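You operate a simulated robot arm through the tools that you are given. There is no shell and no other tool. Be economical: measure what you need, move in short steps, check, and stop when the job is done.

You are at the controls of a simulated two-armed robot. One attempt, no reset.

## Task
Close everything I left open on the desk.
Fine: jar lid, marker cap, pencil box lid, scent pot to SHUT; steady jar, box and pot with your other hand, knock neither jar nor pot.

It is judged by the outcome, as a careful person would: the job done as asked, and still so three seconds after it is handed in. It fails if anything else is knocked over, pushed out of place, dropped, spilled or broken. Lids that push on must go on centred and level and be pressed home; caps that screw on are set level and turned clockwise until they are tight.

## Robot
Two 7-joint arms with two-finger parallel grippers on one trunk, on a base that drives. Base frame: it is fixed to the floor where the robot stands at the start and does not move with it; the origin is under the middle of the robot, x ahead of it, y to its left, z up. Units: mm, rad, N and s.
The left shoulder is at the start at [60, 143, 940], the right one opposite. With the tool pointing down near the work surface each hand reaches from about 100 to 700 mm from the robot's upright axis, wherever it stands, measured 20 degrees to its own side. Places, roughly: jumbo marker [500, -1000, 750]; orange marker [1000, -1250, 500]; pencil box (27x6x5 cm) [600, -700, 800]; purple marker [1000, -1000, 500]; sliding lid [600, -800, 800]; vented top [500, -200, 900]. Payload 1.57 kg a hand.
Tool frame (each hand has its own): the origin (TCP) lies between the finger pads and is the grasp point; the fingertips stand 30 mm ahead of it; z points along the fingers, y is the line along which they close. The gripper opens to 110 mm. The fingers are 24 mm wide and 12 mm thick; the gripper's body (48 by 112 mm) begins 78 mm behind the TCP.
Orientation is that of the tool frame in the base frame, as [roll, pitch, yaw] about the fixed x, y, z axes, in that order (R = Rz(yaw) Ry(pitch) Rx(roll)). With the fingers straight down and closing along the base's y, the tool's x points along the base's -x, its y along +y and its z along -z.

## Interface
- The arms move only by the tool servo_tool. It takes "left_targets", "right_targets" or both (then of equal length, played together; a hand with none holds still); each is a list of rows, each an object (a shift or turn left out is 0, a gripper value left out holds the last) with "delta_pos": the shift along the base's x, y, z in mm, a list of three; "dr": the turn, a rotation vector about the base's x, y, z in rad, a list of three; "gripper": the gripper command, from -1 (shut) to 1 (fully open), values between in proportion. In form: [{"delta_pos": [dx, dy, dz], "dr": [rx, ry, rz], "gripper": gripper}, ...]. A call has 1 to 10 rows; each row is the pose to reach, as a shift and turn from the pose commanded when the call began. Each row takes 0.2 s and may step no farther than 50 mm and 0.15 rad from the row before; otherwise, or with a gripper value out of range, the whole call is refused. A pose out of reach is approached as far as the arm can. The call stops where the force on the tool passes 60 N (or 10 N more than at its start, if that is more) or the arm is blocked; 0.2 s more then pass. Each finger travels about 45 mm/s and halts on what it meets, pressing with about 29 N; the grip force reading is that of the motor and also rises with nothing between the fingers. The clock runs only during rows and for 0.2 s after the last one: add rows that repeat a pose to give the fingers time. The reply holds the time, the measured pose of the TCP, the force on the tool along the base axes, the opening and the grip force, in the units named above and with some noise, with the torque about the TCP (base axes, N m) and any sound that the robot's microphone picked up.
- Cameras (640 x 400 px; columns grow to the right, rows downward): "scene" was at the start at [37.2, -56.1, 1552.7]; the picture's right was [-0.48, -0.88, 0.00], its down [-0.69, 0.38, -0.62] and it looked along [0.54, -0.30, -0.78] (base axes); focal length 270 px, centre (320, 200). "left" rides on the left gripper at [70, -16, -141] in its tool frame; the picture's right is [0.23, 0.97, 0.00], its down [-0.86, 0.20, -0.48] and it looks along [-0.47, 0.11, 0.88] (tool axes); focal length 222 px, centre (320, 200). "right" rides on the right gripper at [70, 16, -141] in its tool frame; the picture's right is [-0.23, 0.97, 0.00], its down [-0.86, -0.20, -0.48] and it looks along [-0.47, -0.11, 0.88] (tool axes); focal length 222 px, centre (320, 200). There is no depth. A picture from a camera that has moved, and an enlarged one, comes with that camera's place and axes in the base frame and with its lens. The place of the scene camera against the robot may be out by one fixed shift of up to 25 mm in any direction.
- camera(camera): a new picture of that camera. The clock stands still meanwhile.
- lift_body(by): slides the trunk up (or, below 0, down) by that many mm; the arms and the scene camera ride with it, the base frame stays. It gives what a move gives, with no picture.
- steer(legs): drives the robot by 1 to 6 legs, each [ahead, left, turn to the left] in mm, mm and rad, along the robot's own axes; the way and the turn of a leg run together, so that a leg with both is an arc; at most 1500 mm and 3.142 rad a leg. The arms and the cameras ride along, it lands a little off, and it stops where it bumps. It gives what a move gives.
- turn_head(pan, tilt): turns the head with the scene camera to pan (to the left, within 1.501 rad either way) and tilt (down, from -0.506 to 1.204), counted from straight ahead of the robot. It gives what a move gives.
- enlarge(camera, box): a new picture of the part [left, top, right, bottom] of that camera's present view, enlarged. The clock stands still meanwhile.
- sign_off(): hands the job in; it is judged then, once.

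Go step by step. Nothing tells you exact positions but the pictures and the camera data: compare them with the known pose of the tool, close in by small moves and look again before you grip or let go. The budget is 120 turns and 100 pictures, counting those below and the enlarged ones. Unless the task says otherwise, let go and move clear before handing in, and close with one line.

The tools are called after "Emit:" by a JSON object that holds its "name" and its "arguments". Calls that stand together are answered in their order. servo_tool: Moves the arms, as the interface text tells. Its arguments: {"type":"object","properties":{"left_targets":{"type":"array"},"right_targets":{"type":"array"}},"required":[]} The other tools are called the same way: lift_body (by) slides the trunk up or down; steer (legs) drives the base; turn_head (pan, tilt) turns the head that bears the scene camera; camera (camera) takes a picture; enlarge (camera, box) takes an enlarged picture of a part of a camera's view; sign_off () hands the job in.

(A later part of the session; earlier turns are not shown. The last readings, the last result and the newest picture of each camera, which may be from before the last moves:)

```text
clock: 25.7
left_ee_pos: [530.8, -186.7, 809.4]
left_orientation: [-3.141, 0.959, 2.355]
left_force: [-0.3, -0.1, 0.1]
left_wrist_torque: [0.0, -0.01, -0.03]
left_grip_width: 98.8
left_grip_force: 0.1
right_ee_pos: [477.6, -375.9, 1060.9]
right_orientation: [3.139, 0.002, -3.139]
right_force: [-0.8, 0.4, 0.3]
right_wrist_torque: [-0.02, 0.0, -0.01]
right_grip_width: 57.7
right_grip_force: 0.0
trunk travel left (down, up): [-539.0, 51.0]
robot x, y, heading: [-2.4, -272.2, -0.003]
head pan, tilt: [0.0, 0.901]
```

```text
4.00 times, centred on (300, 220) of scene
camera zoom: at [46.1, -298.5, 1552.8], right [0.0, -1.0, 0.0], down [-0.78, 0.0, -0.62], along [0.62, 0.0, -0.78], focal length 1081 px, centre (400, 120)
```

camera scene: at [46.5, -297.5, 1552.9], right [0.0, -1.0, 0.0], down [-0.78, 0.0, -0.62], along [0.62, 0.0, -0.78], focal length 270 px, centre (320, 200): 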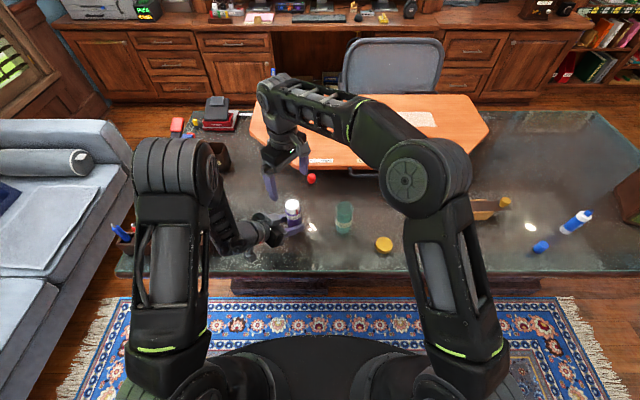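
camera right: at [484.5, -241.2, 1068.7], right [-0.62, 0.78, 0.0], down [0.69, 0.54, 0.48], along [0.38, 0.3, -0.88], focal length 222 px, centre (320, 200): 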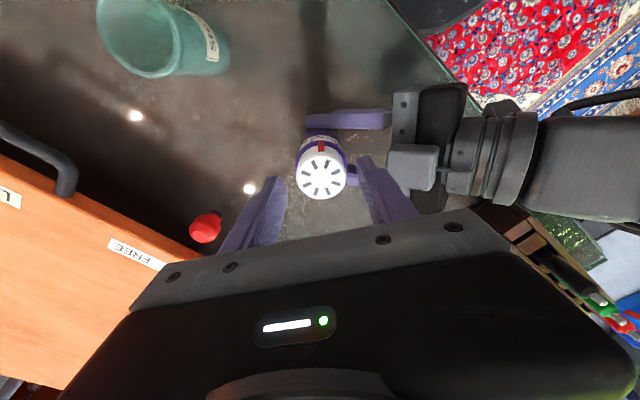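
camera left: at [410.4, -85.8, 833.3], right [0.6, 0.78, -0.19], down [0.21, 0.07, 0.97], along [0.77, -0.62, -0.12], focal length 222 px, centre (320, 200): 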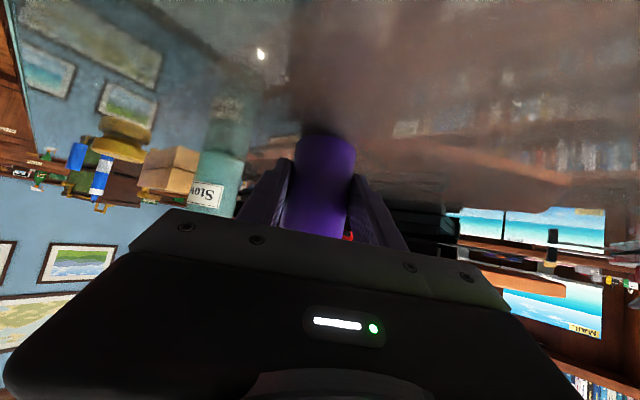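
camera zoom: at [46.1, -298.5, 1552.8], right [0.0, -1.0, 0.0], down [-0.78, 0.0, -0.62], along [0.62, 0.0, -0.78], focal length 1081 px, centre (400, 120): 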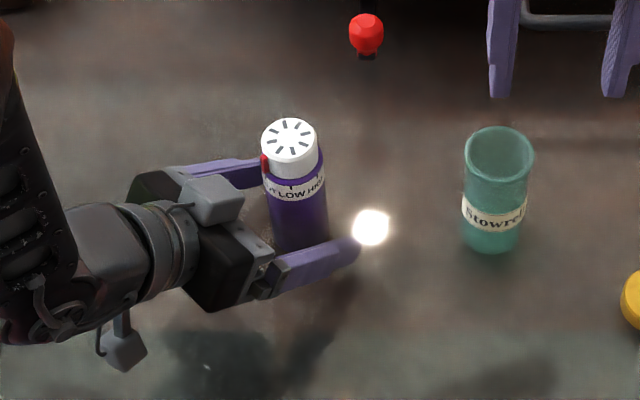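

The pot is done and standing untouched. I'll back the left hand out along its own line and turn it to approach the jar from the front.

Emit:
{"name": "servo_tool", "arguments": {"left_targets": [{"delta_pos": [-18, 18, 0], "gripper": 1}, {"delta_pos": [-36, 36, 0]}, {"delta_pos": [-54, 54, 5]}, {"delta_pos": [-72, 72, 20]}, {"delta_pos": [-90, 90, 45]}, {"delta_pos": [-100, 100, 80], "dr": [0, 0, 0.11]}, {"delta_pos": [-110, 100, 110], "dr": [0, 0, 0.22]}, {"delta_pos": [-120, 100, 130], "dr": [0, 0, 0.33]}, {"delta_pos": [-130, 90, 140], "dr": [0, 0, 0.44]}]}}

Emit:
{"name": "steer", "arguments": {"legs": [[0, -110, 0]]}}

Emit:
{"name": "camera", "arguments": {"camera": "scene"}}

Emit:
{"name": "camera", "arguments": {"camera": "left"}}

Emit:
{"name": "camera", "arguments": {"camera": "right"}}

```text
clock: 27.7
left_ee_pos: [480.5, -58.0, 948.8]
left_orientation: [-3.135, 0.957, 2.767]
left_force: [0.2, -0.1, -0.1]
left_wrist_torque: [-0.01, 0.02, -0.05]
left_grip_width: 109.9
left_grip_force: 0.0
left hand out of reach, approached as far as the arm can: row 7, 8, 9
right_ee_pos: [477.5, -375.3, 1059.9]
right_orientation: [3.141, 0.0, 3.141]
right_force: [0.8, 0.4, 0.2]
right_wrist_torque: [-0.01, -0.01, 0.0]
right_grip_width: 57.8
right_grip_force: 0.0
trunk travel left (down, up): [-539.0, 51.0]
robot x, y, heading: [0.0, -274.4, -0.003]
head pan, tilt: [0.0, 0.901]
```

```text
clock: 28.9
left_ee_pos: [480.1, -169.0, 948.3]
left_orientation: [-3.139, 0.959, 2.763]
left_force: [-0.3, -0.9, 0.6]
left_wrist_torque: [0.02, 0.03, 0.04]
left_grip_width: 110.1
left_grip_force: 0.1
right_ee_pos: [477.7, -486.8, 1059.6]
right_orientation: [3.139, 0.0, 3.14]
right_force: [-0.1, -1.1, 0.1]
right_wrist_torque: [0.04, -0.02, 0.06]
right_grip_width: 57.8
right_grip_force: 0.2
trunk travel left (down, up): [-539.0, 51.0]
robot x, y, heading: [-1.9, -387.6, -0.004]
head pan, tilt: [0.0, 0.901]
```

```text
61 pictures are left
camera scene: at [46.3, -409.8, 1552.8], right [0.0, -1.0, 0.0], down [-0.78, 0.0, -0.62], along [0.62, 0.0, -0.78], focal length 270 px, centre (320, 200)
```

scene: 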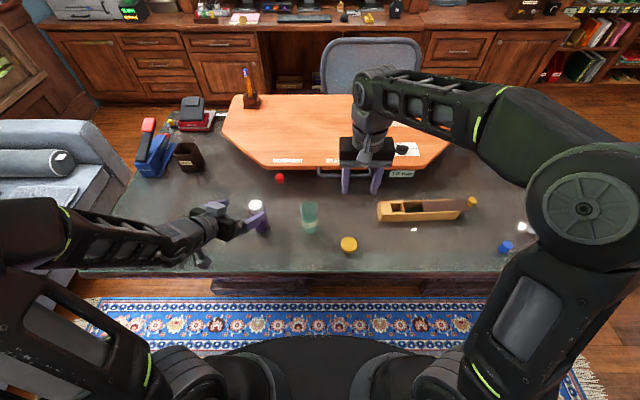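

```text
60 pictures are left
camera left: at [330.1, -125.4, 972.6], right [0.24, 0.95, -0.19], down [0.17, 0.15, 0.97], along [0.96, -0.27, -0.12], focal length 222 px, centre (320, 200)
```

left: 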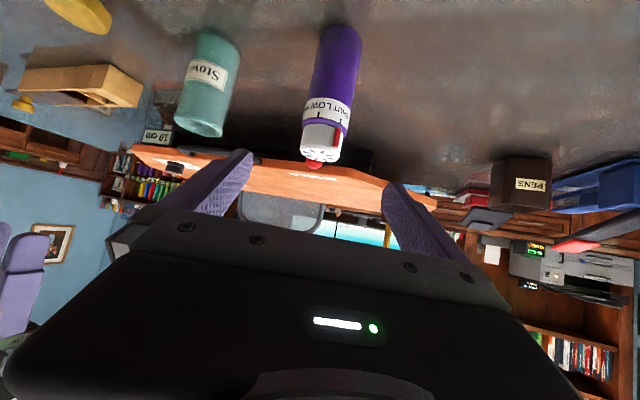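

```text
59 pictures are left
camera right: at [408.4, -471.0, 1201.5], right [0.23, 0.97, 0.0], down [0.85, -0.2, 0.48], along [0.47, -0.11, -0.88], focal length 222 px, centre (320, 200)
```

right: 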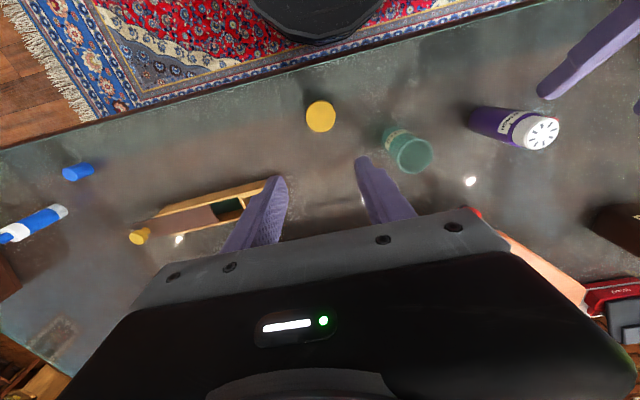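

Both hands are clear. I'll slide the left hand over to in front of the jar, then lower it.

Emit:
{"name": "servo_tool", "arguments": {"left_targets": [{"delta_pos": [-15, -35, 0]}, {"delta_pos": [-30, -70, 0]}, {"delta_pos": [-45, -105, 0]}, {"delta_pos": [-55, -137, -10]}, {"delta_pos": [-50, -139, -40]}, {"delta_pos": [-45, -141, -70]}, {"delta_pos": [-40, -143, -100]}, {"delta_pos": [-35, -145, -125]}]}}

Emit:
{"name": "camera", "arguments": {"camera": "left"}}

Emit:
{"name": "enlarge", "arguments": {"camera": "scene", "box": [220, 180, 380, 280]}}

Emit:
{"name": "enlarge", "arguments": {"camera": "right", "box": [280, 80, 460, 200]}}

```text
clock: 30.7
left_ee_pos: [475.1, -321.2, 857.4]
left_orientation: [-3.137, 0.959, 2.764]
left_force: [0.1, 0.3, -0.1]
left_wrist_torque: [0.01, -0.01, -0.01]
left_grip_width: 110.2
left_grip_force: 0.1
left hand out of reach, approached as far as the arm can: row 1, 2, 3, 4, 5, 6, 7, 8
right_ee_pos: [477.1, -486.7, 1060.0]
right_orientation: [-3.141, -0.001, 3.139]
right_force: [0.4, -0.4, -0.5]
right_wrist_torque: [0.02, -0.03, -0.01]
right_grip_width: 57.5
right_grip_force: 0.0
trunk travel left (down, up): [-539.0, 51.0]
robot x, y, heading: [-0.4, -387.1, 0.002]
head pan, tilt: [0.0, 0.901]
```

```text
58 pictures are left
camera left: at [324.0, -275.9, 881.5], right [0.24, 0.95, -0.19], down [0.17, 0.15, 0.97], along [0.96, -0.27, -0.12], focal length 222 px, centre (320, 200)
```

left: 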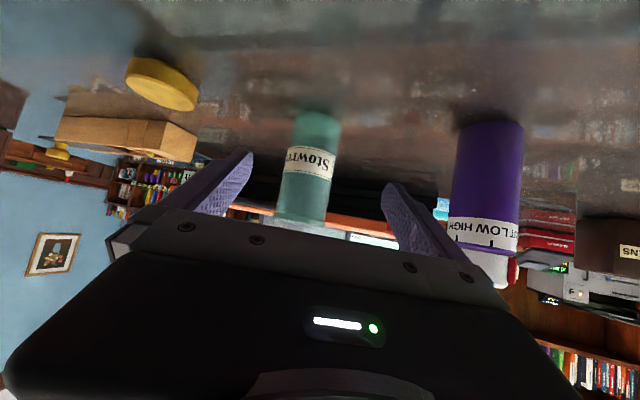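

```text
4.00 times, centred on (300, 230) of scene
camera zoom: at [45.8, -408.9, 1552.8], right [0.0, -1.0, 0.0], down [-0.78, 0.0, -0.62], along [0.62, 0.0, -0.78], focal length 1081 px, centre (400, 80)
```

zoom: 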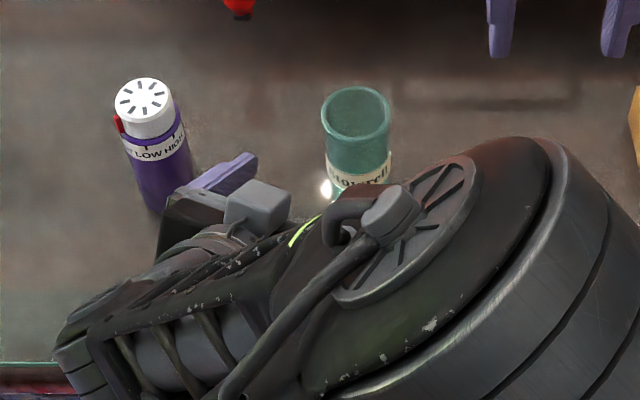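

```text
3.33 times, centred on (370, 140) of right
camera zoom: at [408.1, -470.3, 1201.6], right [0.23, 0.97, 0.0], down [0.85, -0.2, 0.48], along [0.47, -0.11, -0.88], focal length 740 px, centre (153, 400)
```

zoom: 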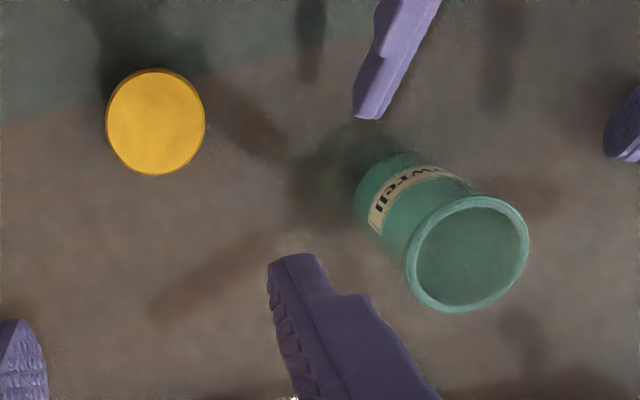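

The left arm is cramped this close, so I'll back the robot up 90 mm. First a closer look at the lid and jar rim.

Emit:
{"name": "enlarge", "arguments": {"camera": "left", "box": [100, 30, 350, 240]}}

Emit:
{"name": "steer", "arguments": {"legs": [[-90, 0, 0]]}}

```text
1.90 times, centred on (225, 135) of left
camera zoom: at [324.0, -275.9, 881.5], right [0.24, 0.95, -0.19], down [0.17, 0.15, 0.97], along [0.96, -0.27, -0.12], focal length 423 px, centre (501, 324)
```

zoom: 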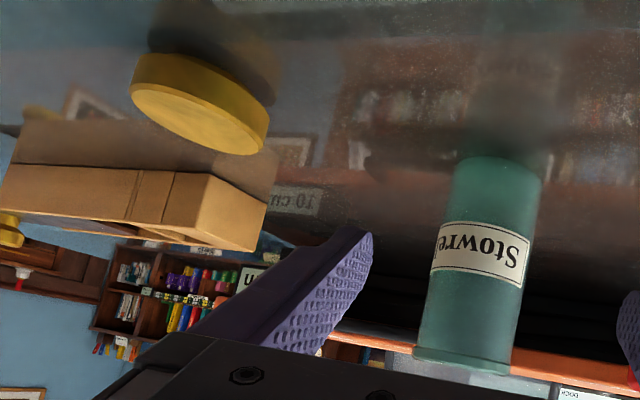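

```text
clock: 31.8
left_ee_pos: [384.4, -318.3, 859.0]
left_orientation: [-3.139, 0.96, 2.764]
left_force: [0.2, 0.1, -1.2]
left_wrist_torque: [-0.01, -0.01, 0.01]
left_grip_width: 109.8
left_grip_force: 0.0
right_ee_pos: [386.9, -484.3, 1062.6]
right_orientation: [-3.141, 0.001, 3.141]
right_force: [-0.3, 0.6, 0.1]
right_wrist_torque: [0.0, -0.03, -0.02]
right_grip_width: 57.4
right_grip_force: 0.0
trunk travel left (down, up): [-539.0, 51.0]
robot x, y, heading: [-91.8, -387.1, -0.001]
head pan, tilt: [0.0, 0.901]
```

The jar has a plain beaded rim and the lid is a plain push-on disc. I'll take the lid first: open the right hand and hover over it.

Emit:
{"name": "servo_tool", "arguments": {"right_targets": [{"delta_pos": [20, 2, -40], "gripper": 0.6}, {"delta_pos": [40, 4, -80], "gripper": 0.6}, {"delta_pos": [60, 6, -120], "gripper": 0.6}, {"delta_pos": [75, 9, -160], "gripper": 0.6}, {"delta_pos": [75, 9, -190], "gripper": 0.6}]}}

Emit:
{"name": "camera", "arguments": {"camera": "right"}}

```text
clock: 33.0
left_ee_pos: [384.9, -319.4, 856.4]
left_orientation: [-3.138, 0.958, 2.765]
left_force: [0.5, -1.2, 1.3]
left_wrist_torque: [-0.01, 0.03, -0.02]
left_grip_width: 110.2
left_grip_force: 0.1
right_ee_pos: [464.1, -475.8, 870.1]
right_orientation: [-3.141, 0.001, -3.141]
right_force: [-0.6, -0.2, -1.8]
right_wrist_torque: [-0.02, 0.04, -0.05]
right_grip_width: 87.7
right_grip_force: 0.0
trunk travel left (down, up): [-539.0, 51.0]
robot x, y, heading: [-91.7, -391.7, -0.0]
head pan, tilt: [0.0, 0.901]
```

```text
54 pictures are left
camera right: at [393.8, -460.4, 1011.5], right [0.23, 0.97, 0.0], down [0.86, -0.2, 0.48], along [0.47, -0.11, -0.88], focal length 222 px, centre (320, 200)
```

right: 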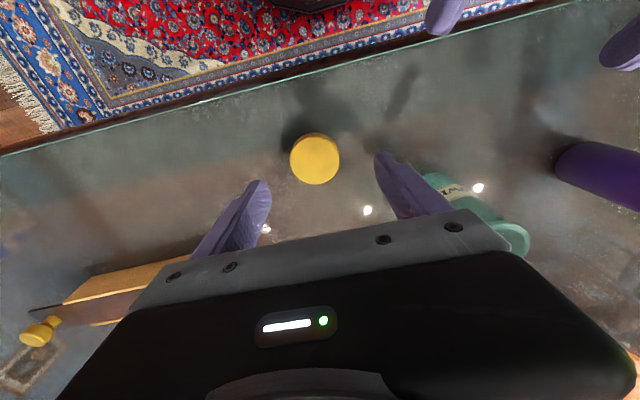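

The lid is at about (463,-482). I'll correct by a few mm, descend and check before gripping.

Emit:
{"name": "servo_tool", "arguments": {"right_targets": [{"delta_pos": [0, -6.5, -15]}, {"delta_pos": [0, -6.5, -35]}, {"delta_pos": [0, -6.5, -48]}, {"delta_pos": [0, -6.5, -58]}]}}

Emit:
{"name": "enlarge", "arguments": {"camera": "right", "box": [200, 100, 440, 260]}}

Emit:
{"name": "enlarge", "arguments": {"camera": "scene", "box": [300, 170, 440, 270]}}

```text
clock: 34.0
left_ee_pos: [385.5, -319.8, 857.0]
left_orientation: [-3.137, 0.96, 2.764]
left_force: [0.3, -0.2, 0.1]
left_wrist_torque: [0.01, 0.0, 0.01]
left_grip_width: 110.3
left_grip_force: 0.1
right_ee_pos: [463.7, -482.4, 811.5]
right_orientation: [3.14, -0.001, -3.141]
right_force: [-0.2, 0.2, -0.1]
right_wrist_torque: [0.03, 0.01, 0.01]
right_grip_width: 87.9
right_grip_force: 0.0
trunk travel left (down, up): [-539.0, 51.0]
robot x, y, heading: [-92.2, -391.3, -0.003]
head pan, tilt: [0.0, 0.901]
```

```text
2.50 times, centred on (320, 180) of right
camera zoom: at [393.2, -467.1, 953.6], right [0.23, 0.97, 0.0], down [0.85, -0.2, 0.48], along [0.47, -0.11, -0.88], focal length 555 px, centre (320, 250)
```

zoom: 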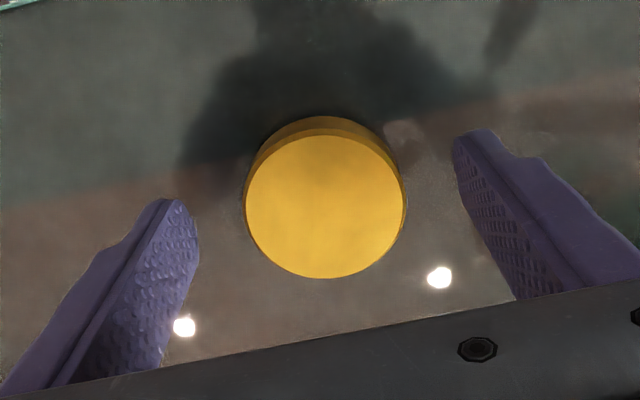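

```text
4.00 times, centred on (370, 220) of scene
camera zoom: at [-43.9, -407.8, 1552.8], right [0.0, -1.0, 0.0], down [-0.78, 0.0, -0.62], along [0.62, 0.0, -0.78], focal length 1081 px, centre (120, 120)
```

zoom: 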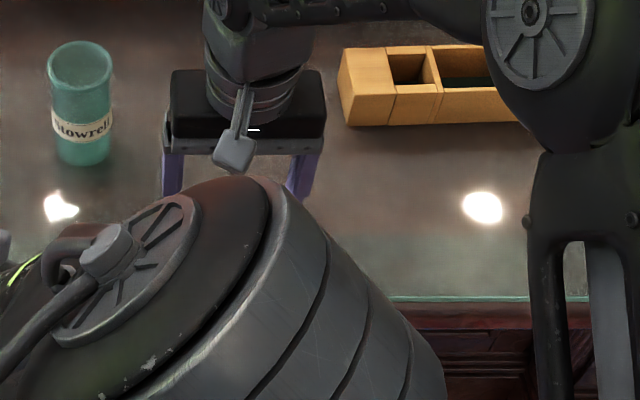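

The fingers straddle the lid evenly. Closing now.

Emit:
{"name": "servo_tool", "arguments": {"right_targets": [{"delta_pos": [1.3, 0, -2], "gripper": 0.3}, {"delta_pos": [1.3, 0, -2], "gripper": 0.1}, {"delta_pos": [1.3, 0, -2], "gripper": -0.3}, {"delta_pos": [1.3, 0, -2], "gripper": -1}, {"delta_pos": [1.3, 0, -2], "gripper": -1}, {"delta_pos": [1.3, 0, -2], "gripper": -1}]}}

Emit:
{"name": "enlarge", "arguments": {"camera": "right", "box": [200, 100, 440, 260]}}

```text
clock: 35.4
left_ee_pos: [384.0, -319.3, 856.4]
left_orientation: [-3.135, 0.959, 2.765]
left_force: [0.1, 0.5, -0.3]
left_wrist_torque: [-0.02, 0.01, -0.04]
left_grip_width: 109.8
left_grip_force: 0.1
right_ee_pos: [463.3, -483.0, 810.7]
right_orientation: [3.141, -0.001, 3.141]
right_force: [-0.1, -0.3, 1.0]
right_wrist_torque: [-0.03, 0.01, -0.03]
right_grip_width: 51.8
right_grip_force: 28.6
trunk travel left (down, up): [-539.0, 51.0]
robot x, y, heading: [-89.6, -386.4, -0.004]
head pan, tilt: [0.0, 0.901]
```

```text
2.50 times, centred on (320, 180) of right
camera zoom: at [394.3, -467.0, 951.6], right [0.23, 0.97, 0.0], down [0.86, -0.2, 0.48], along [0.47, -0.11, -0.88], focal length 555 px, centre (320, 250)
```

zoom: 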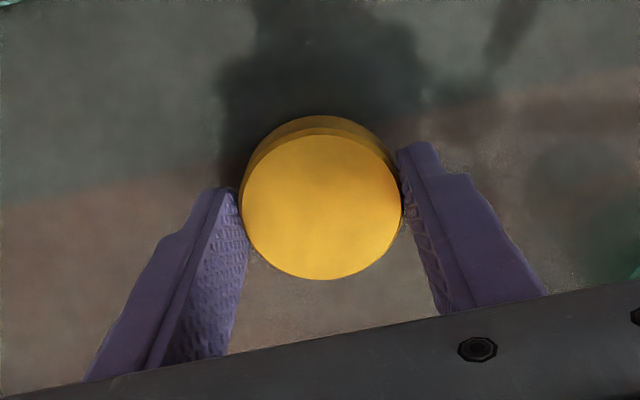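

The lid is held (51.8 mm). I lift it well clear, and start moving the left hand toward the jar.

Emit:
{"name": "servo_tool", "arguments": {"right_targets": [{"delta_pos": [0, 0, 20]}, {"delta_pos": [0, 0, 60]}, {"delta_pos": [0, 0, 100]}, {"delta_pos": [0, 0, 140]}, {"delta_pos": [0, 0, 170]}]}}

Emit:
{"name": "servo_tool", "arguments": {"left_targets": [{"delta_pos": [10, 4, 0]}, {"delta_pos": [20, 8, 0]}, {"delta_pos": [30, 12, 0]}]}}

Emit:
{"name": "camera", "arguments": {"camera": "left"}}

Emit:
{"name": "camera", "arguments": {"camera": "right"}}

```text
clock: 36.6
left_ee_pos: [384.3, -319.7, 856.8]
left_orientation: [-3.138, 0.958, 2.765]
left_force: [0.4, 0.2, 0.2]
left_wrist_torque: [0.01, 0.0, 0.03]
left_grip_width: 110.1
left_grip_force: 0.1
right_ee_pos: [464.4, -483.3, 981.5]
right_orientation: [3.141, 0.001, -3.141]
right_force: [-1.3, -0.6, 0.0]
right_wrist_torque: [0.01, -0.02, 0.02]
right_grip_width: 51.8
right_grip_force: 29.0
trunk travel left (down, up): [-539.0, 51.0]
robot x, y, heading: [-90.0, -386.9, -0.0]
head pan, tilt: [0.0, 0.901]
```

```text
clock: 37.4
left_ee_pos: [415.1, -306.6, 858.2]
left_orientation: [-3.137, 0.959, 2.764]
left_force: [0.1, 1.3, -0.4]
left_wrist_torque: [-0.03, 0.04, 0.0]
left_grip_width: 109.8
left_grip_force: 0.1
right_ee_pos: [465.8, -483.2, 980.0]
right_orientation: [3.141, -0.001, 3.141]
right_force: [-0.5, 0.0, -1.3]
right_wrist_torque: [0.02, -0.06, 0.0]
right_grip_width: 51.8
right_grip_force: 29.2
trunk travel left (down, up): [-539.0, 51.0]
robot x, y, heading: [-89.3, -387.7, -0.001]
head pan, tilt: [0.0, 0.901]
```

```text
50 pictures are left
camera left: at [264.4, -262.5, 881.4], right [0.24, 0.95, -0.19], down [0.17, 0.15, 0.97], along [0.96, -0.27, -0.12], focal length 222 px, centre (320, 200)
```

left: 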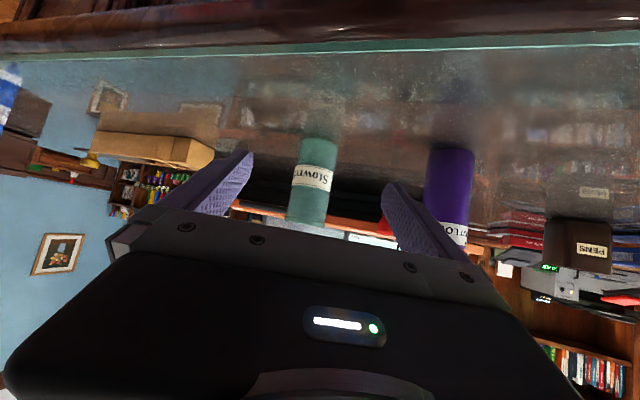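

```text
49 pictures are left
camera right: at [395.4, -467.2, 1121.3], right [0.23, 0.97, 0.0], down [0.86, -0.2, 0.48], along [0.47, -0.11, -0.88], focal length 222 px, centre (320, 200)
```

right: 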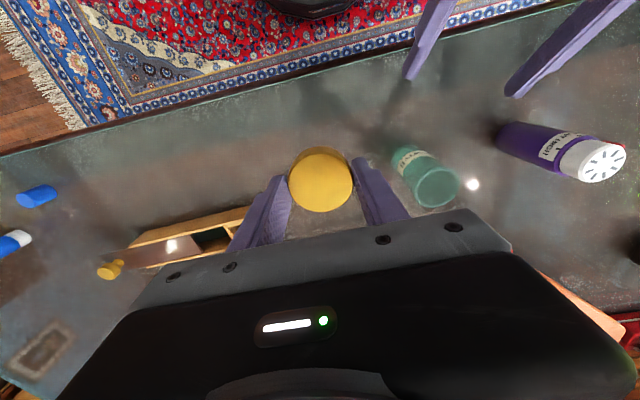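

The jar mouth is at about (544,-353.5) and the left hand is on its line. Lowering and advancing toward the jar.

Emit:
{"name": "servo_tool", "arguments": {"left_targets": [{"delta_pos": [7, 1, -18]}, {"delta_pos": [15, -2, -36]}, {"delta_pos": [30, -8, -54]}, {"delta_pos": [50, -16, -54]}, {"delta_pos": [70, -24, -54]}, {"delta_pos": [85, -30, -54]}]}}

Emit:
{"name": "camera", "arguments": {"camera": "left"}}

```text
clock: 38.8
left_ee_pos: [500.0, -336.4, 803.6]
left_orientation: [-3.137, 0.957, 2.765]
left_force: [0.5, 0.3, 0.2]
left_wrist_torque: [0.02, 0.02, -0.02]
left_grip_width: 110.1
left_grip_force: 0.1
left hand out of reach, approached as far as the arm can: row 3
right_ee_pos: [464.7, -482.5, 979.7]
right_orientation: [-3.141, -0.001, 3.141]
right_force: [0.3, 0.6, 0.2]
right_wrist_torque: [0.01, 0.01, 0.02]
right_grip_width: 52.0
right_grip_force: 29.1
trunk travel left (down, up): [-539.0, 51.0]
robot x, y, heading: [-92.1, -384.9, 0.002]
head pan, tilt: [0.0, 0.901]
```

```text
48 pictures are left
camera left: at [349.6, -292.7, 827.1], right [0.24, 0.95, -0.19], down [0.17, 0.15, 0.97], along [0.96, -0.27, -0.12], focal length 222 px, centre (320, 200)
```

left: 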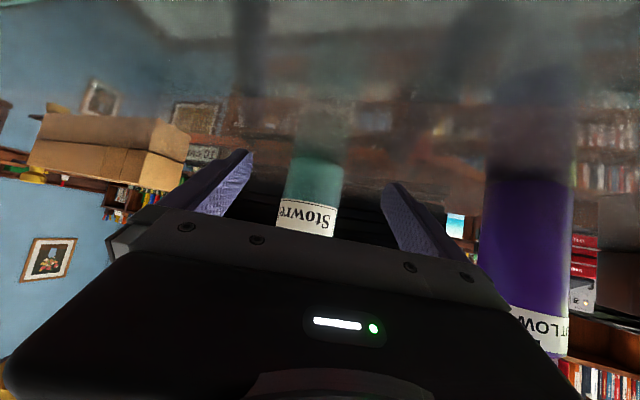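

The jar is centred between the fingers. Advancing the last 35 mm and part-closing to check.

Emit:
{"name": "servo_tool", "arguments": {"left_targets": [{"delta_pos": [10, -4, 0]}, {"delta_pos": [20, -8, 0]}, {"delta_pos": [28, -11, 0]}, {"delta_pos": [34, -13, 0], "gripper": 0.15}, {"delta_pos": [34, -13, 0], "gripper": 0.15}, {"delta_pos": [34, -13, 0], "gripper": 0.15}, {"delta_pos": [34, -13, 0], "gripper": 0.15}]}}

Emit:
{"name": "enlarge", "arguments": {"camera": "left", "box": [220, 100, 420, 240]}}

```text
clock: 40.4
left_ee_pos: [532.7, -350.2, 803.3]
left_orientation: [-3.136, 0.959, 2.766]
left_force: [0.0, 0.1, 0.2]
left_wrist_torque: [0.0, 0.0, 0.01]
left_grip_width: 63.1
left_grip_force: 0.0
right_ee_pos: [464.9, -482.9, 980.4]
right_orientation: [-3.141, -0.001, -3.141]
right_force: [-0.6, -0.5, -1.1]
right_wrist_torque: [-0.03, 0.01, 0.01]
right_grip_width: 51.9
right_grip_force: 29.8
trunk travel left (down, up): [-539.0, 51.0]
robot x, y, heading: [-88.4, -389.5, -0.003]
head pan, tilt: [0.0, 0.901]
```

```text
2.86 times, centred on (320, 170) of left
camera zoom: at [382.8, -306.0, 827.2], right [0.24, 0.95, -0.19], down [0.17, 0.15, 0.97], along [0.96, -0.27, -0.12], focal length 635 px, centre (320, 286)
```

zoom: 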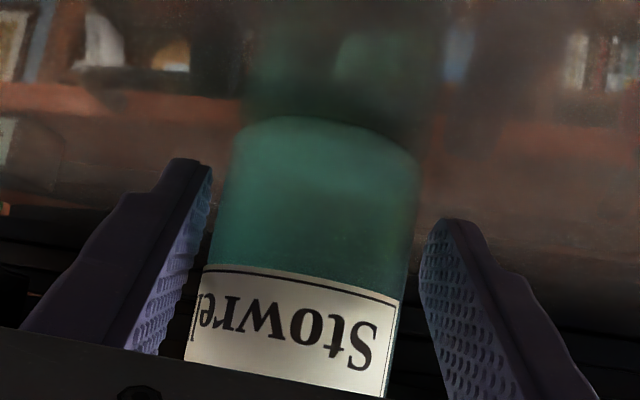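

Nearly centred; a 1 mm shift and a gentle close to steady the jar.

Emit:
{"name": "servo_tool", "arguments": {"left_targets": [{"delta_pos": [-0.4, -1, 0]}, {"delta_pos": [-0.4, -1, 0], "gripper": 0.0}, {"delta_pos": [-0.4, -1, 0], "gripper": -0.3}, {"delta_pos": [-0.4, -1, 0], "gripper": -1}, {"delta_pos": [-0.4, -1, 0], "gripper": -1}, {"delta_pos": [-0.4, -1, 0], "gripper": -1}]}}

Emit:
{"name": "servo_tool", "arguments": {"right_targets": [{"delta_pos": [16, 26, 0]}, {"delta_pos": [32, 52, 0]}, {"delta_pos": [48, 78, 0]}, {"delta_pos": [64, 104, 0]}, {"delta_pos": [78, 129, -10]}]}}

Emit:
{"name": "camera", "arguments": {"camera": "right"}}

Emit:
{"name": "enlarge", "arguments": {"camera": "scene", "box": [240, 130, 400, 230]}}

```text
clock: 41.8
left_ee_pos: [532.6, -350.1, 803.2]
left_orientation: [-3.136, 0.958, 2.765]
left_force: [-0.9, 0.2, 0.0]
left_wrist_torque: [0.05, 0.02, -0.02]
left_grip_width: 50.2
left_grip_force: 29.0
right_ee_pos: [464.9, -483.3, 979.2]
right_orientation: [3.142, 0.001, -3.141]
right_force: [1.5, -0.2, -1.0]
right_wrist_torque: [0.04, 0.03, -0.01]
right_grip_width: 51.9
right_grip_force: 28.4
trunk travel left (down, up): [-539.0, 51.0]
robot x, y, heading: [-92.4, -388.7, 0.003]
head pan, tilt: [0.0, 0.901]
```

```text
clock: 43.0
left_ee_pos: [533.3, -351.7, 802.6]
left_orientation: [-3.138, 0.958, 2.766]
left_force: [-0.1, 0.9, 0.2]
left_wrist_torque: [0.05, 0.04, -0.01]
left_grip_width: 50.2
left_grip_force: 29.2
right_ee_pos: [537.7, -361.7, 973.9]
right_orientation: [3.14, 0.001, -3.141]
right_force: [0.7, -0.1, -1.0]
right_wrist_torque: [0.02, 0.0, 0.02]
right_grip_width: 51.6
right_grip_force: 28.7
right hand out of reach, approached as far as the arm can: row 5
trunk travel left (down, up): [-539.0, 51.0]
robot x, y, heading: [-92.3, -385.9, -0.002]
head pan, tilt: [0.0, 0.901]
```

```text
46 pictures are left
camera right: at [467.8, -346.5, 1114.6], right [0.23, 0.97, 0.0], down [0.85, -0.2, 0.48], along [0.47, -0.11, -0.88], focal length 222 px, centre (320, 200)
```

right: 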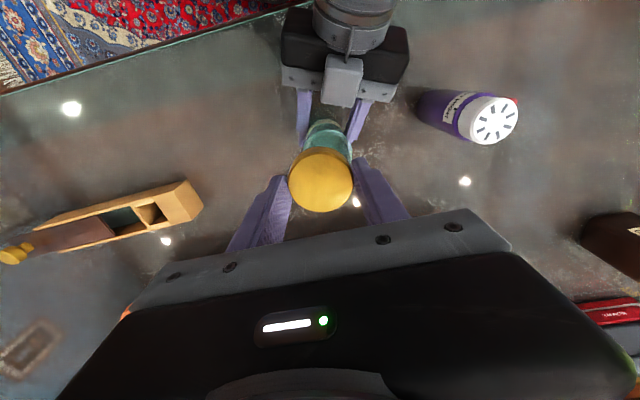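

```text
4.00 times, centred on (320, 180) of scene
camera zoom: at [-44.2, -408.1, 1552.8], right [0.0, -1.0, 0.0], down [-0.78, 0.0, -0.62], along [0.62, 0.0, -0.78], focal length 1081 px, centre (320, 280)
```

zoom: 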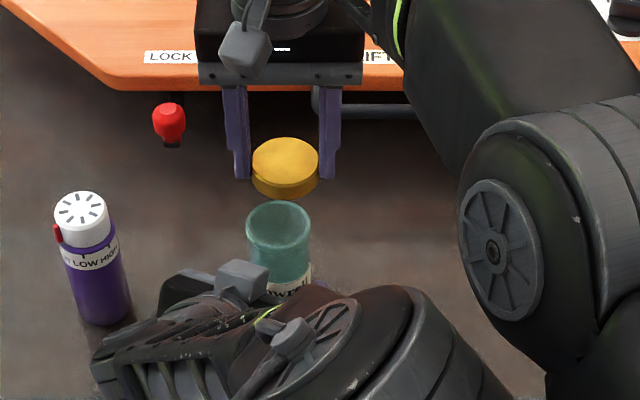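

The jar is held at 50.2 mm, and both views put its mouth at (544,-354.5). The right hand is slightly short there, so I'll lower first and then move across above the rim.

Emit:
{"name": "servo_tool", "arguments": {"right_targets": [{"delta_pos": [0, 0, -15]}, {"delta_pos": [0, 0, -30]}, {"delta_pos": [2, 2, -40]}, {"delta_pos": [5, 5, -44]}, {"delta_pos": [6.8, 7.2, -44]}]}}

Emit:
{"name": "enlarge", "arguments": {"camera": "right", "box": [240, 80, 400, 220]}}

Emit:
{"name": "enlarge", "arguments": {"camera": "scene", "box": [270, 150, 350, 210]}}

```text
clock: 44.2
left_ee_pos: [532.6, -344.8, 800.4]
left_orientation: [3.135, 0.955, 2.762]
left_force: [3.0, -10.1, 30.1]
left_wrist_torque: [-0.58, -0.36, 0.04]
left_grip_width: 49.6
left_grip_force: 29.1
right_ee_pos: [549.5, -362.8, 944.5]
right_orientation: [3.128, 0.021, 3.125]
right_force: [-1.0, -0.3, 0.5]
right_wrist_torque: [0.01, 0.0, 0.0]
right_grip_width: 52.1
right_grip_force: 28.9
trunk travel left (down, up): [-539.0, 51.0]
robot x, y, heading: [-95.4, -389.2, -0.008]
head pan, tilt: [0.0, 0.901]
```

```text
2.86 times, centred on (320, 150) of right
camera zoom: at [477.5, -348.6, 1085.1], right [0.24, 0.97, 0.02], down [0.84, -0.22, 0.49], along [0.48, -0.11, -0.87], focal length 635 px, centre (320, 343)
```

zoom: 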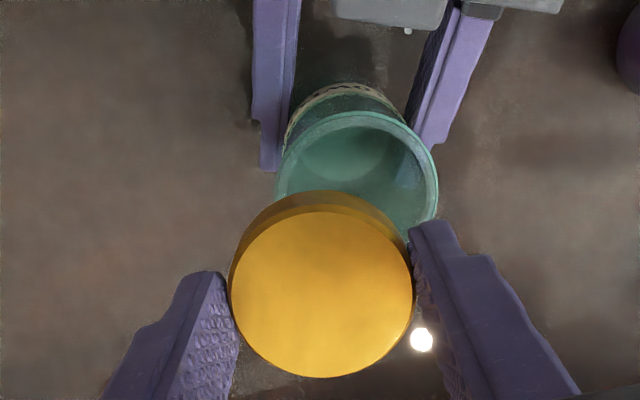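

```text
6.67 times, centred on (310, 180) of scene
camera zoom: at [-46.5, -409.2, 1553.3], right [0.0, -1.0, 0.0], down [-0.78, 0.0, -0.62], along [0.62, 0.0, -0.78], focal length 1801 px, centre (387, 333)
```

zoom: 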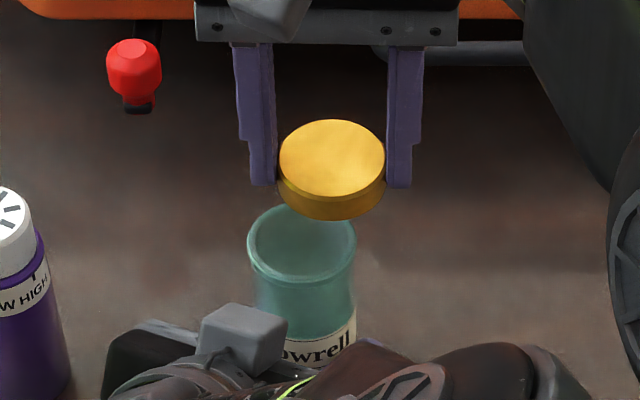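

The left hand took about 30 N, so the two arms are touching somewhere. I'll undo the last right-hand move and look at the whole picture.

Emit:
{"name": "servo_tool", "arguments": {"right_targets": [{"delta_pos": [-5, -10, 5]}, {"delta_pos": [-10, -20, 15]}, {"delta_pos": [-15, -30, 25]}, {"delta_pos": [-20, -40, 30]}]}}

Emit:
{"name": "turn_head", "arguments": {"pan": 0.0, "tilt": 1.15}}

Emit:
{"name": "camera", "arguments": {"camera": "scene"}}

```text
clock: 45.2
left_ee_pos: [531.9, -351.7, 802.4]
left_orientation: [-3.136, 0.958, 2.764]
left_force: [-0.1, -0.5, -2.3]
left_wrist_torque: [0.03, 0.05, 0.04]
left_grip_width: 49.3
left_grip_force: 29.0
right_ee_pos: [525.1, -395.4, 959.8]
right_orientation: [3.141, 0.001, -3.14]
right_force: [0.3, -0.5, 0.2]
right_wrist_torque: [0.02, -0.02, 0.04]
right_grip_width: 51.8
right_grip_force: 29.2
trunk travel left (down, up): [-539.0, 51.0]
robot x, y, heading: [-90.2, -390.3, -0.004]
head pan, tilt: [0.0, 0.901]
```

```text
clock: 46.0
left_ee_pos: [533.3, -351.5, 802.8]
left_orientation: [-3.137, 0.96, 2.763]
left_force: [-0.3, 0.3, -1.7]
left_wrist_torque: [0.01, 0.0, -0.02]
left_grip_width: 49.3
left_grip_force: 29.2
right_ee_pos: [526.0, -395.4, 960.8]
right_orientation: [-3.14, -0.001, -3.141]
right_force: [-0.4, -0.2, 0.1]
right_wrist_torque: [-0.01, -0.02, -0.01]
right_grip_width: 51.8
right_grip_force: 28.9
trunk travel left (down, up): [-539.0, 51.0]
robot x, y, heading: [-89.0, -387.1, 0.002]
head pan, tilt: [0.0, 1.15]
```

```text
42 pictures are left
camera scene: at [-59.6, -407.8, 1535.9], right [0.0, -1.0, 0.0], down [-0.91, 0.0, -0.41], along [0.41, 0.0, -0.91], focal length 270 px, centre (320, 200)
```

scene: 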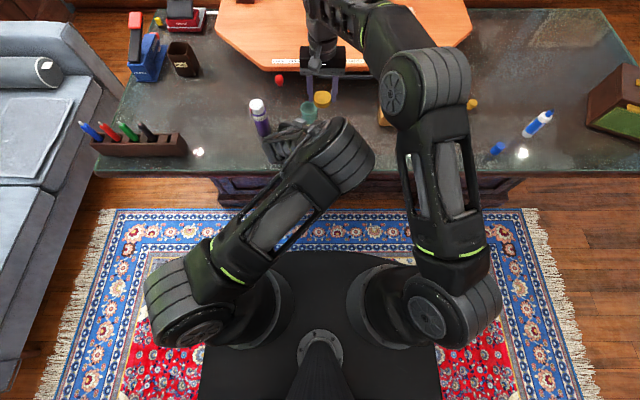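

No harm done: the elbows met in the middle. I'll let go of the jar, back off, and reposition the robot so the jar sits where the pot was relative to it, a layout that worked.

Emit:
{"name": "servo_tool", "arguments": {"left_targets": [{"gripper": -0.1}, {"gripper": 0.1}, {"gripper": 0.3}, {"gripper": 0.5}, {"gripper": 0.6}, {"gripper": 0.6}], "right_targets": [{"delta_pos": [-10, -20, 20]}, {"delta_pos": [-20, -40, 40]}, {"delta_pos": [-30, -60, 60]}, {"delta_pos": [-40, -80, 80]}, {"delta_pos": [-60, -110, 90]}, {"delta_pos": [-80, -140, 95]}]}}

Emit:
{"name": "servo_tool", "arguments": {"left_targets": [{"delta_pos": [-18, 7, 0]}, {"delta_pos": [-36, 14, 0]}, {"delta_pos": [-54, 21, 0]}, {"delta_pos": [-72, 28, 5]}, {"delta_pos": [-90, 36, 15]}, {"delta_pos": [-105, 42, 40]}, {"delta_pos": [-115, 46, 70]}]}}

Emit:
{"name": "camera", "arguments": {"camera": "scene"}}

```text
clock: 47.4
left_ee_pos: [532.0, -350.2, 802.8]
left_orientation: [-3.138, 0.958, 2.765]
left_force: [0.4, -0.2, 0.1]
left_wrist_torque: [-0.01, 0.0, -0.02]
left_grip_width: 88.4
left_grip_force: 0.0
right_ee_pos: [443.7, -535.5, 1055.0]
right_orientation: [-3.141, -0.001, -3.141]
right_force: [-0.3, 0.4, 0.2]
right_wrist_torque: [-0.02, 0.01, -0.02]
right_grip_width: 51.9
right_grip_force: 28.8
trunk travel left (down, up): [-539.0, 51.0]
robot x, y, heading: [-90.8, -389.2, -0.006]
head pan, tilt: [0.0, 1.15]
```

```text
clock: 49.0
left_ee_pos: [418.3, -305.6, 871.5]
left_orientation: [-3.136, 0.958, 2.764]
left_force: [-0.8, -0.4, 0.3]
left_wrist_torque: [-0.02, 0.0, -0.01]
left_grip_width: 87.9
left_grip_force: 0.0
right_ee_pos: [443.3, -535.0, 1055.2]
right_orientation: [3.141, 0.0, 3.141]
right_force: [-0.8, -0.1, -0.3]
right_wrist_torque: [0.03, -0.06, 0.0]
right_grip_width: 51.6
right_grip_force: 29.1
trunk travel left (down, up): [-539.0, 51.0]
robot x, y, heading: [-87.5, -387.0, -0.001]
head pan, tilt: [0.0, 1.15]
```

```text
41 pictures are left
camera scene: at [-60.5, -407.8, 1535.8], right [0.0, -1.0, 0.0], down [-0.91, 0.0, -0.41], along [0.41, 0.0, -0.91], focal length 270 px, centre (320, 200)
```

scene: 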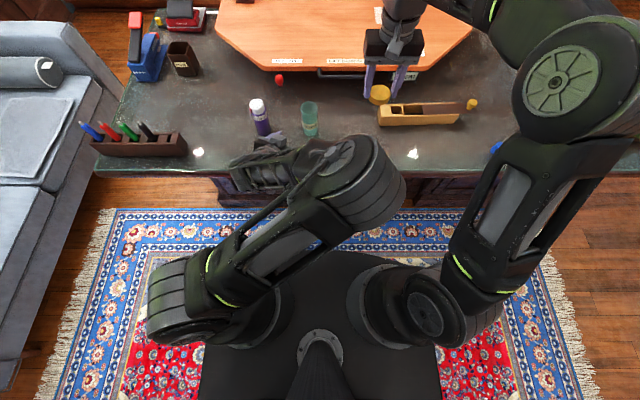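

The jar still stands in place. I'll untilt the left hand and swing it out to the left so its elbow comes back to its own side.

Emit:
{"name": "servo_tool", "arguments": {"left_targets": [{"delta_pos": [-5, 15, 25], "dr": [0.051, 0.128, 0]}, {"delta_pos": [-15, 30, 50], "dr": [0.102, 0.256, 0]}, {"delta_pos": [-25, 50, 75], "dr": [0.153, 0.384, 0]}, {"delta_pos": [-40, 75, 95], "dr": [0.204, 0.512, 0]}, {"delta_pos": [-55, 100, 110], "dr": [0.255, 0.64, 0]}, {"delta_pos": [-75, 125, 120], "dr": [0.306, 0.768, 0]}, {"delta_pos": [-95, 150, 130], "dr": [0.355, 0.892, 0]}, {"delta_pos": [-115, 170, 130], "dr": [0.355, 0.892, 0]}]}}

Emit:
{"name": "servo_tool", "arguments": {"left_targets": [{"dr": [0, 0, -0.13], "delta_pos": [0, 20, 10]}, {"dr": [0, 0, -0.26], "delta_pos": [0, 40, 20]}, {"dr": [0, 0, -0.407], "delta_pos": [0, 60, 30]}]}}

Emit:
{"name": "steer", "arguments": {"legs": [[0, -50, 0], [90, 0, 0]]}}

Emit:
{"name": "camera", "arguments": {"camera": "scene"}}

```text
clock: 50.8
left_ee_pos: [301.9, -133.9, 1002.3]
left_orientation: [-3.139, -0.002, 2.766]
left_force: [-0.6, -1.1, -0.6]
left_wrist_torque: [-0.03, -0.01, 0.04]
left_grip_width: 87.9
left_grip_force: 0.0
right_ee_pos: [443.6, -534.0, 1054.5]
right_orientation: [-3.141, -0.001, 3.141]
right_force: [-0.5, -0.4, 0.4]
right_wrist_torque: [0.02, -0.01, -0.04]
right_grip_width: 51.9
right_grip_force: 28.8
trunk travel left (down, up): [-539.0, 51.0]
robot x, y, heading: [-92.6, -389.0, 0.002]
head pan, tilt: [0.0, 1.15]
```

```text
clock: 51.5
left_ee_pos: [302.7, -73.4, 1032.3]
left_orientation: [-3.137, -0.002, 2.354]
left_force: [-0.3, 0.2, 0.3]
left_wrist_torque: [-0.01, -0.01, 0.01]
left_grip_width: 87.9
left_grip_force: 0.1
right_ee_pos: [443.7, -533.2, 1055.0]
right_orientation: [3.141, -0.001, -3.141]
right_force: [0.3, -0.2, -0.3]
right_wrist_torque: [-0.01, -0.01, 0.04]
right_grip_width: 51.8
right_grip_force: 29.3
trunk travel left (down, up): [-539.0, 51.0]
robot x, y, heading: [-91.4, -390.9, -0.001]
head pan, tilt: [0.0, 1.15]
```

```text
clock: 53.2
left_ee_pos: [393.5, -124.5, 1032.5]
left_orientation: [-3.136, -0.002, 2.357]
left_force: [0.6, -0.4, -0.1]
left_wrist_torque: [-0.01, 0.05, 0.03]
left_grip_width: 88.0
left_grip_force: 0.0
right_ee_pos: [534.6, -584.4, 1054.5]
right_orientation: [-3.141, -0.001, 3.139]
right_force: [0.4, -0.6, -0.7]
right_wrist_torque: [0.01, 0.07, 0.0]
right_grip_width: 51.9
right_grip_force: 28.7
trunk travel left (down, up): [-539.0, 51.0]
robot x, y, heading: [3.4, -433.5, -0.001]
head pan, tilt: [0.0, 1.15]
```

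```text
40 pictures are left
camera scene: at [31.6, -457.5, 1535.8], right [0.0, -1.0, 0.0], down [-0.91, 0.0, -0.41], along [0.41, 0.0, -0.91], focal length 270 px, centre (320, 200)
```

scene: 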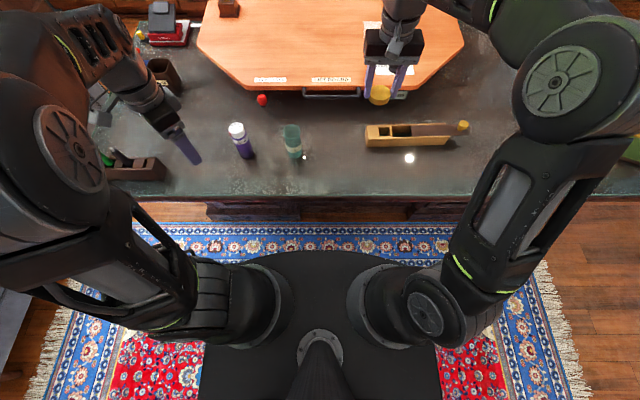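

The left elbow is on its own side again. Now the same tilt-in as used for the pot, aimed at the jar.

Emit:
{"name": "servo_tool", "arguments": {"left_targets": [{"delta_pos": [-6, -30, -15]}, {"delta_pos": [-12, -60, -30]}]}}

Emit:
{"name": "servo_tool", "arguments": {"left_targets": [{"delta_pos": [7, -7, -20], "dr": [-0.097, -0.097, 0]}, {"delta_pos": [14, -14, -40], "dr": [-0.194, -0.194, 0]}, {"delta_pos": [21, -21, -60], "dr": [-0.291, -0.291, 0]}, {"delta_pos": [28, -28, -80], "dr": [-0.388, -0.388, 0]}, {"delta_pos": [35, -35, -100], "dr": [-0.485, -0.485, 0]}, {"delta_pos": [42, -42, -120], "dr": [-0.582, -0.582, 0]}, {"delta_pos": [49, -49, -140], "dr": [-0.679, -0.679, 0]}]}}

Emit:
{"name": "camera", "arguments": {"camera": "scene"}}

```text
clock: 53.8
left_ee_pos: [380.7, -185.3, 1003.6]
left_orientation: [-3.138, -0.002, 2.356]
left_force: [-0.3, 0.4, -0.1]
left_wrist_torque: [-0.02, -0.03, 0.07]
left_grip_width: 88.3
left_grip_force: 0.0
right_ee_pos: [533.3, -584.9, 1055.3]
right_orientation: [3.14, 0.0, 3.139]
right_force: [-0.5, 0.0, -0.3]
right_wrist_torque: [-0.04, -0.05, -0.03]
right_grip_width: 51.7
right_grip_force: 28.8
trunk travel left (down, up): [-539.0, 51.0]
robot x, y, heading: [-1.6, -433.7, -0.005]
head pan, tilt: [0.0, 1.15]
```

```text
clock: 55.4
left_ee_pos: [430.1, -233.2, 862.4]
left_orientation: [3.141, 0.959, 2.354]
left_force: [-0.4, 0.5, -0.3]
left_wrist_torque: [-0.01, -0.04, 0.01]
left_grip_width: 88.3
left_grip_force: 0.1
right_ee_pos: [533.2, -582.8, 1054.8]
right_orientation: [-3.141, 0.0, -3.14]
right_force: [-0.2, 0.6, 0.1]
right_wrist_torque: [0.01, 0.0, 0.02]
right_grip_width: 51.9
right_grip_force: 29.0
trunk travel left (down, up): [-539.0, 51.0]
robot x, y, heading: [-0.4, -435.8, 0.002]
head pan, tilt: [0.0, 1.15]
```

```text
39 pictures are left
camera scene: at [29.6, -456.5, 1536.0], right [0.0, -1.0, 0.0], down [-0.91, 0.0, -0.41], along [0.41, 0.0, -0.91], focal length 270 px, centre (320, 200)
```

scene: 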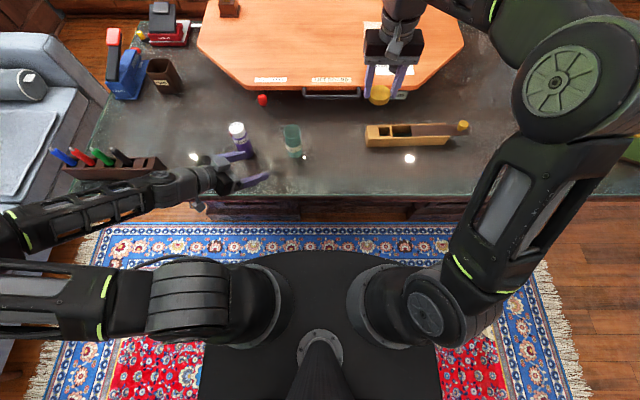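

The layout is good. Lowering and advancing the left hand along its line to the jar.

Emit:
{"name": "servo_tool", "arguments": {"left_targets": [{"delta_pos": [8, -17, -20]}, {"delta_pos": [20, -29, -40]}, {"delta_pos": [35, -44, -58]}, {"delta_pos": [50, -59, -58]}, {"delta_pos": [65, -74, -58]}]}}

Emit:
{"name": "camera", "arguments": {"camera": "left"}}

```text
clock: 56.6
left_ee_pos: [496.1, -307.5, 803.5]
left_orientation: [-3.137, 0.959, 2.357]
left_force: [-0.2, 1.4, -0.3]
left_wrist_torque: [0.02, 0.0, -0.01]
left_grip_width: 88.1
left_grip_force: 0.0
right_ee_pos: [533.2, -584.6, 1054.3]
right_orientation: [3.141, 0.0, 3.14]
right_force: [-0.1, 0.0, -1.2]
right_wrist_torque: [0.0, -0.01, 0.0]
right_grip_width: 51.8
right_grip_force: 28.8
trunk travel left (down, up): [-539.0, 51.0]
robot x, y, heading: [-1.7, -438.3, -0.003]
head pan, tilt: [0.0, 1.15]
```

```text
38 pictures are left
camera left: at [373.6, -208.0, 828.9], right [0.6, 0.78, -0.19], down [0.21, 0.07, 0.97], along [0.77, -0.62, -0.12], focal length 222 px, centre (320, 200)
```

left: 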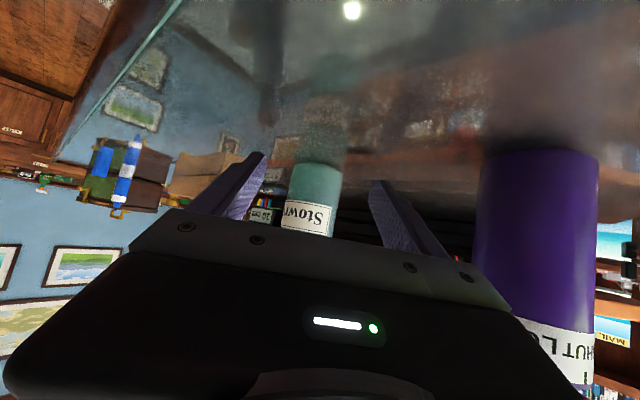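

Emit:
{"name": "servo_tool", "arguments": {"left_targets": [{"delta_pos": [13, -13, 0]}, {"delta_pos": [26, -26, 0]}, {"delta_pos": [38, -38, 0]}, {"delta_pos": [38, -38, 0], "gripper": 0.12}, {"delta_pos": [38, -38, 0], "gripper": 0.12}, {"delta_pos": [38, -38, 0], "gripper": 0.12}]}}

Emit:
{"name": "enlarge", "arguments": {"camera": "left", "box": [220, 100, 420, 240]}}

```text
clock: 58.0
left_ee_pos: [531.8, -347.1, 804.3]
left_orientation: [-3.137, 0.959, 2.355]
left_force: [0.0, 0.9, -0.2]
left_wrist_torque: [0.02, -0.01, 0.03]
left_grip_width: 61.9
left_grip_force: 0.1
right_ee_pos: [533.1, -584.0, 1054.9]
right_orientation: [3.141, 0.0, 3.139]
right_force: [0.0, 0.5, -0.7]
right_wrist_torque: [-0.01, 0.0, -0.02]
right_grip_width: 51.7
right_grip_force: 29.2
trunk travel left (down, up): [-539.0, 51.0]
robot x, y, heading: [-0.4, -438.7, 0.002]
head pan, tilt: [0.0, 1.15]
```

```text
2.86 times, centred on (320, 170) of left
camera zoom: at [411.2, -246.0, 828.8], right [0.6, 0.78, -0.19], down [0.21, 0.07, 0.97], along [0.77, -0.62, -0.12], focal length 635 px, centre (320, 286)
```

zoom: 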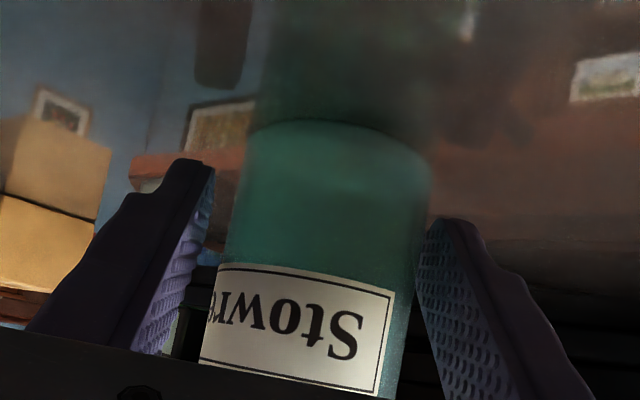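

Emit:
{"name": "servo_tool", "arguments": {"left_targets": [{"delta_pos": [1.2, 1.2, 0]}, {"delta_pos": [1.2, 1.2, 0], "gripper": 0.0}, {"delta_pos": [1.2, 1.2, 0], "gripper": -0.3}, {"delta_pos": [1.2, 1.2, 0], "gripper": -1}, {"delta_pos": [1.2, 1.2, 0], "gripper": -1}, {"delta_pos": [1.2, 1.2, 0], "gripper": -1}], "right_targets": [{"delta_pos": [-3, 30, 0]}, {"delta_pos": [-3, 60, -10]}, {"delta_pos": [-3, 90, -20]}, {"delta_pos": [-3, 115, -30]}, {"delta_pos": [-3, 140, -40]}, {"delta_pos": [-3, 160, -50]}]}}

Emit:
{"name": "camera", "arguments": {"camera": "right"}}

Emit:
{"name": "camera", "arguments": {"camera": "scene"}}

```text
clock: 59.4
left_ee_pos: [533.6, -345.2, 804.2]
left_orientation: [-3.137, 0.958, 2.357]
left_force: [0.9, 2.1, 1.3]
left_wrist_torque: [0.05, -0.09, -0.01]
left_grip_width: 49.7
left_grip_force: 29.1
right_ee_pos: [529.4, -423.0, 1005.8]
right_orientation: [-3.14, 0.001, 3.141]
right_force: [0.5, 0.5, -0.5]
right_wrist_torque: [-0.03, 0.01, -0.01]
right_grip_width: 52.2
right_grip_force: 28.8
trunk travel left (down, up): [-539.0, 51.0]
robot x, y, heading: [-0.1, -438.6, -0.003]
head pan, tilt: [0.0, 1.15]
```

```text
36 pictures are left
camera right: at [460.4, -408.8, 1146.4], right [0.23, 0.97, 0.0], down [0.85, -0.2, 0.48], along [0.47, -0.11, -0.88], focal length 222 px, centre (320, 200)
```

right: 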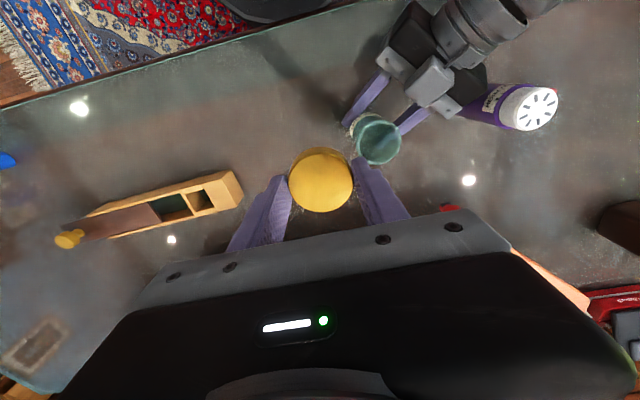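

```text
35 pictures are left
camera scene: at [29.8, -457.3, 1535.9], right [0.0, -1.0, 0.0], down [-0.91, 0.0, -0.41], along [0.41, 0.0, -0.91], focal length 270 px, centre (320, 200)
```

scene: 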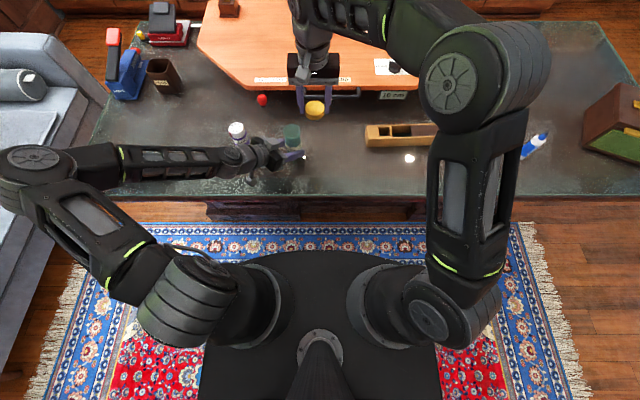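

The jar is held at 49.7 mm and the arms are far apart. I'll measure the mouth precisely in the right camera.

Emit:
{"name": "enlarge", "arguments": {"camera": "right", "box": [280, 90, 440, 230]}}

```text
2.86 times, centred on (360, 160) of right
camera zoom: at [460.4, -408.8, 1146.4], right [0.23, 0.97, 0.0], down [0.85, -0.2, 0.48], along [0.47, -0.11, -0.88], focal length 635 px, centre (206, 314)
```

zoom: 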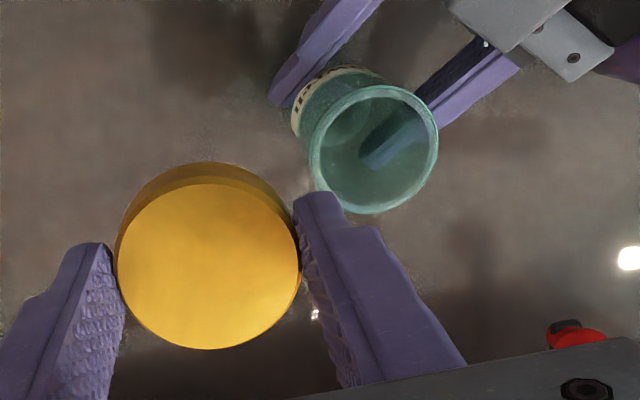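

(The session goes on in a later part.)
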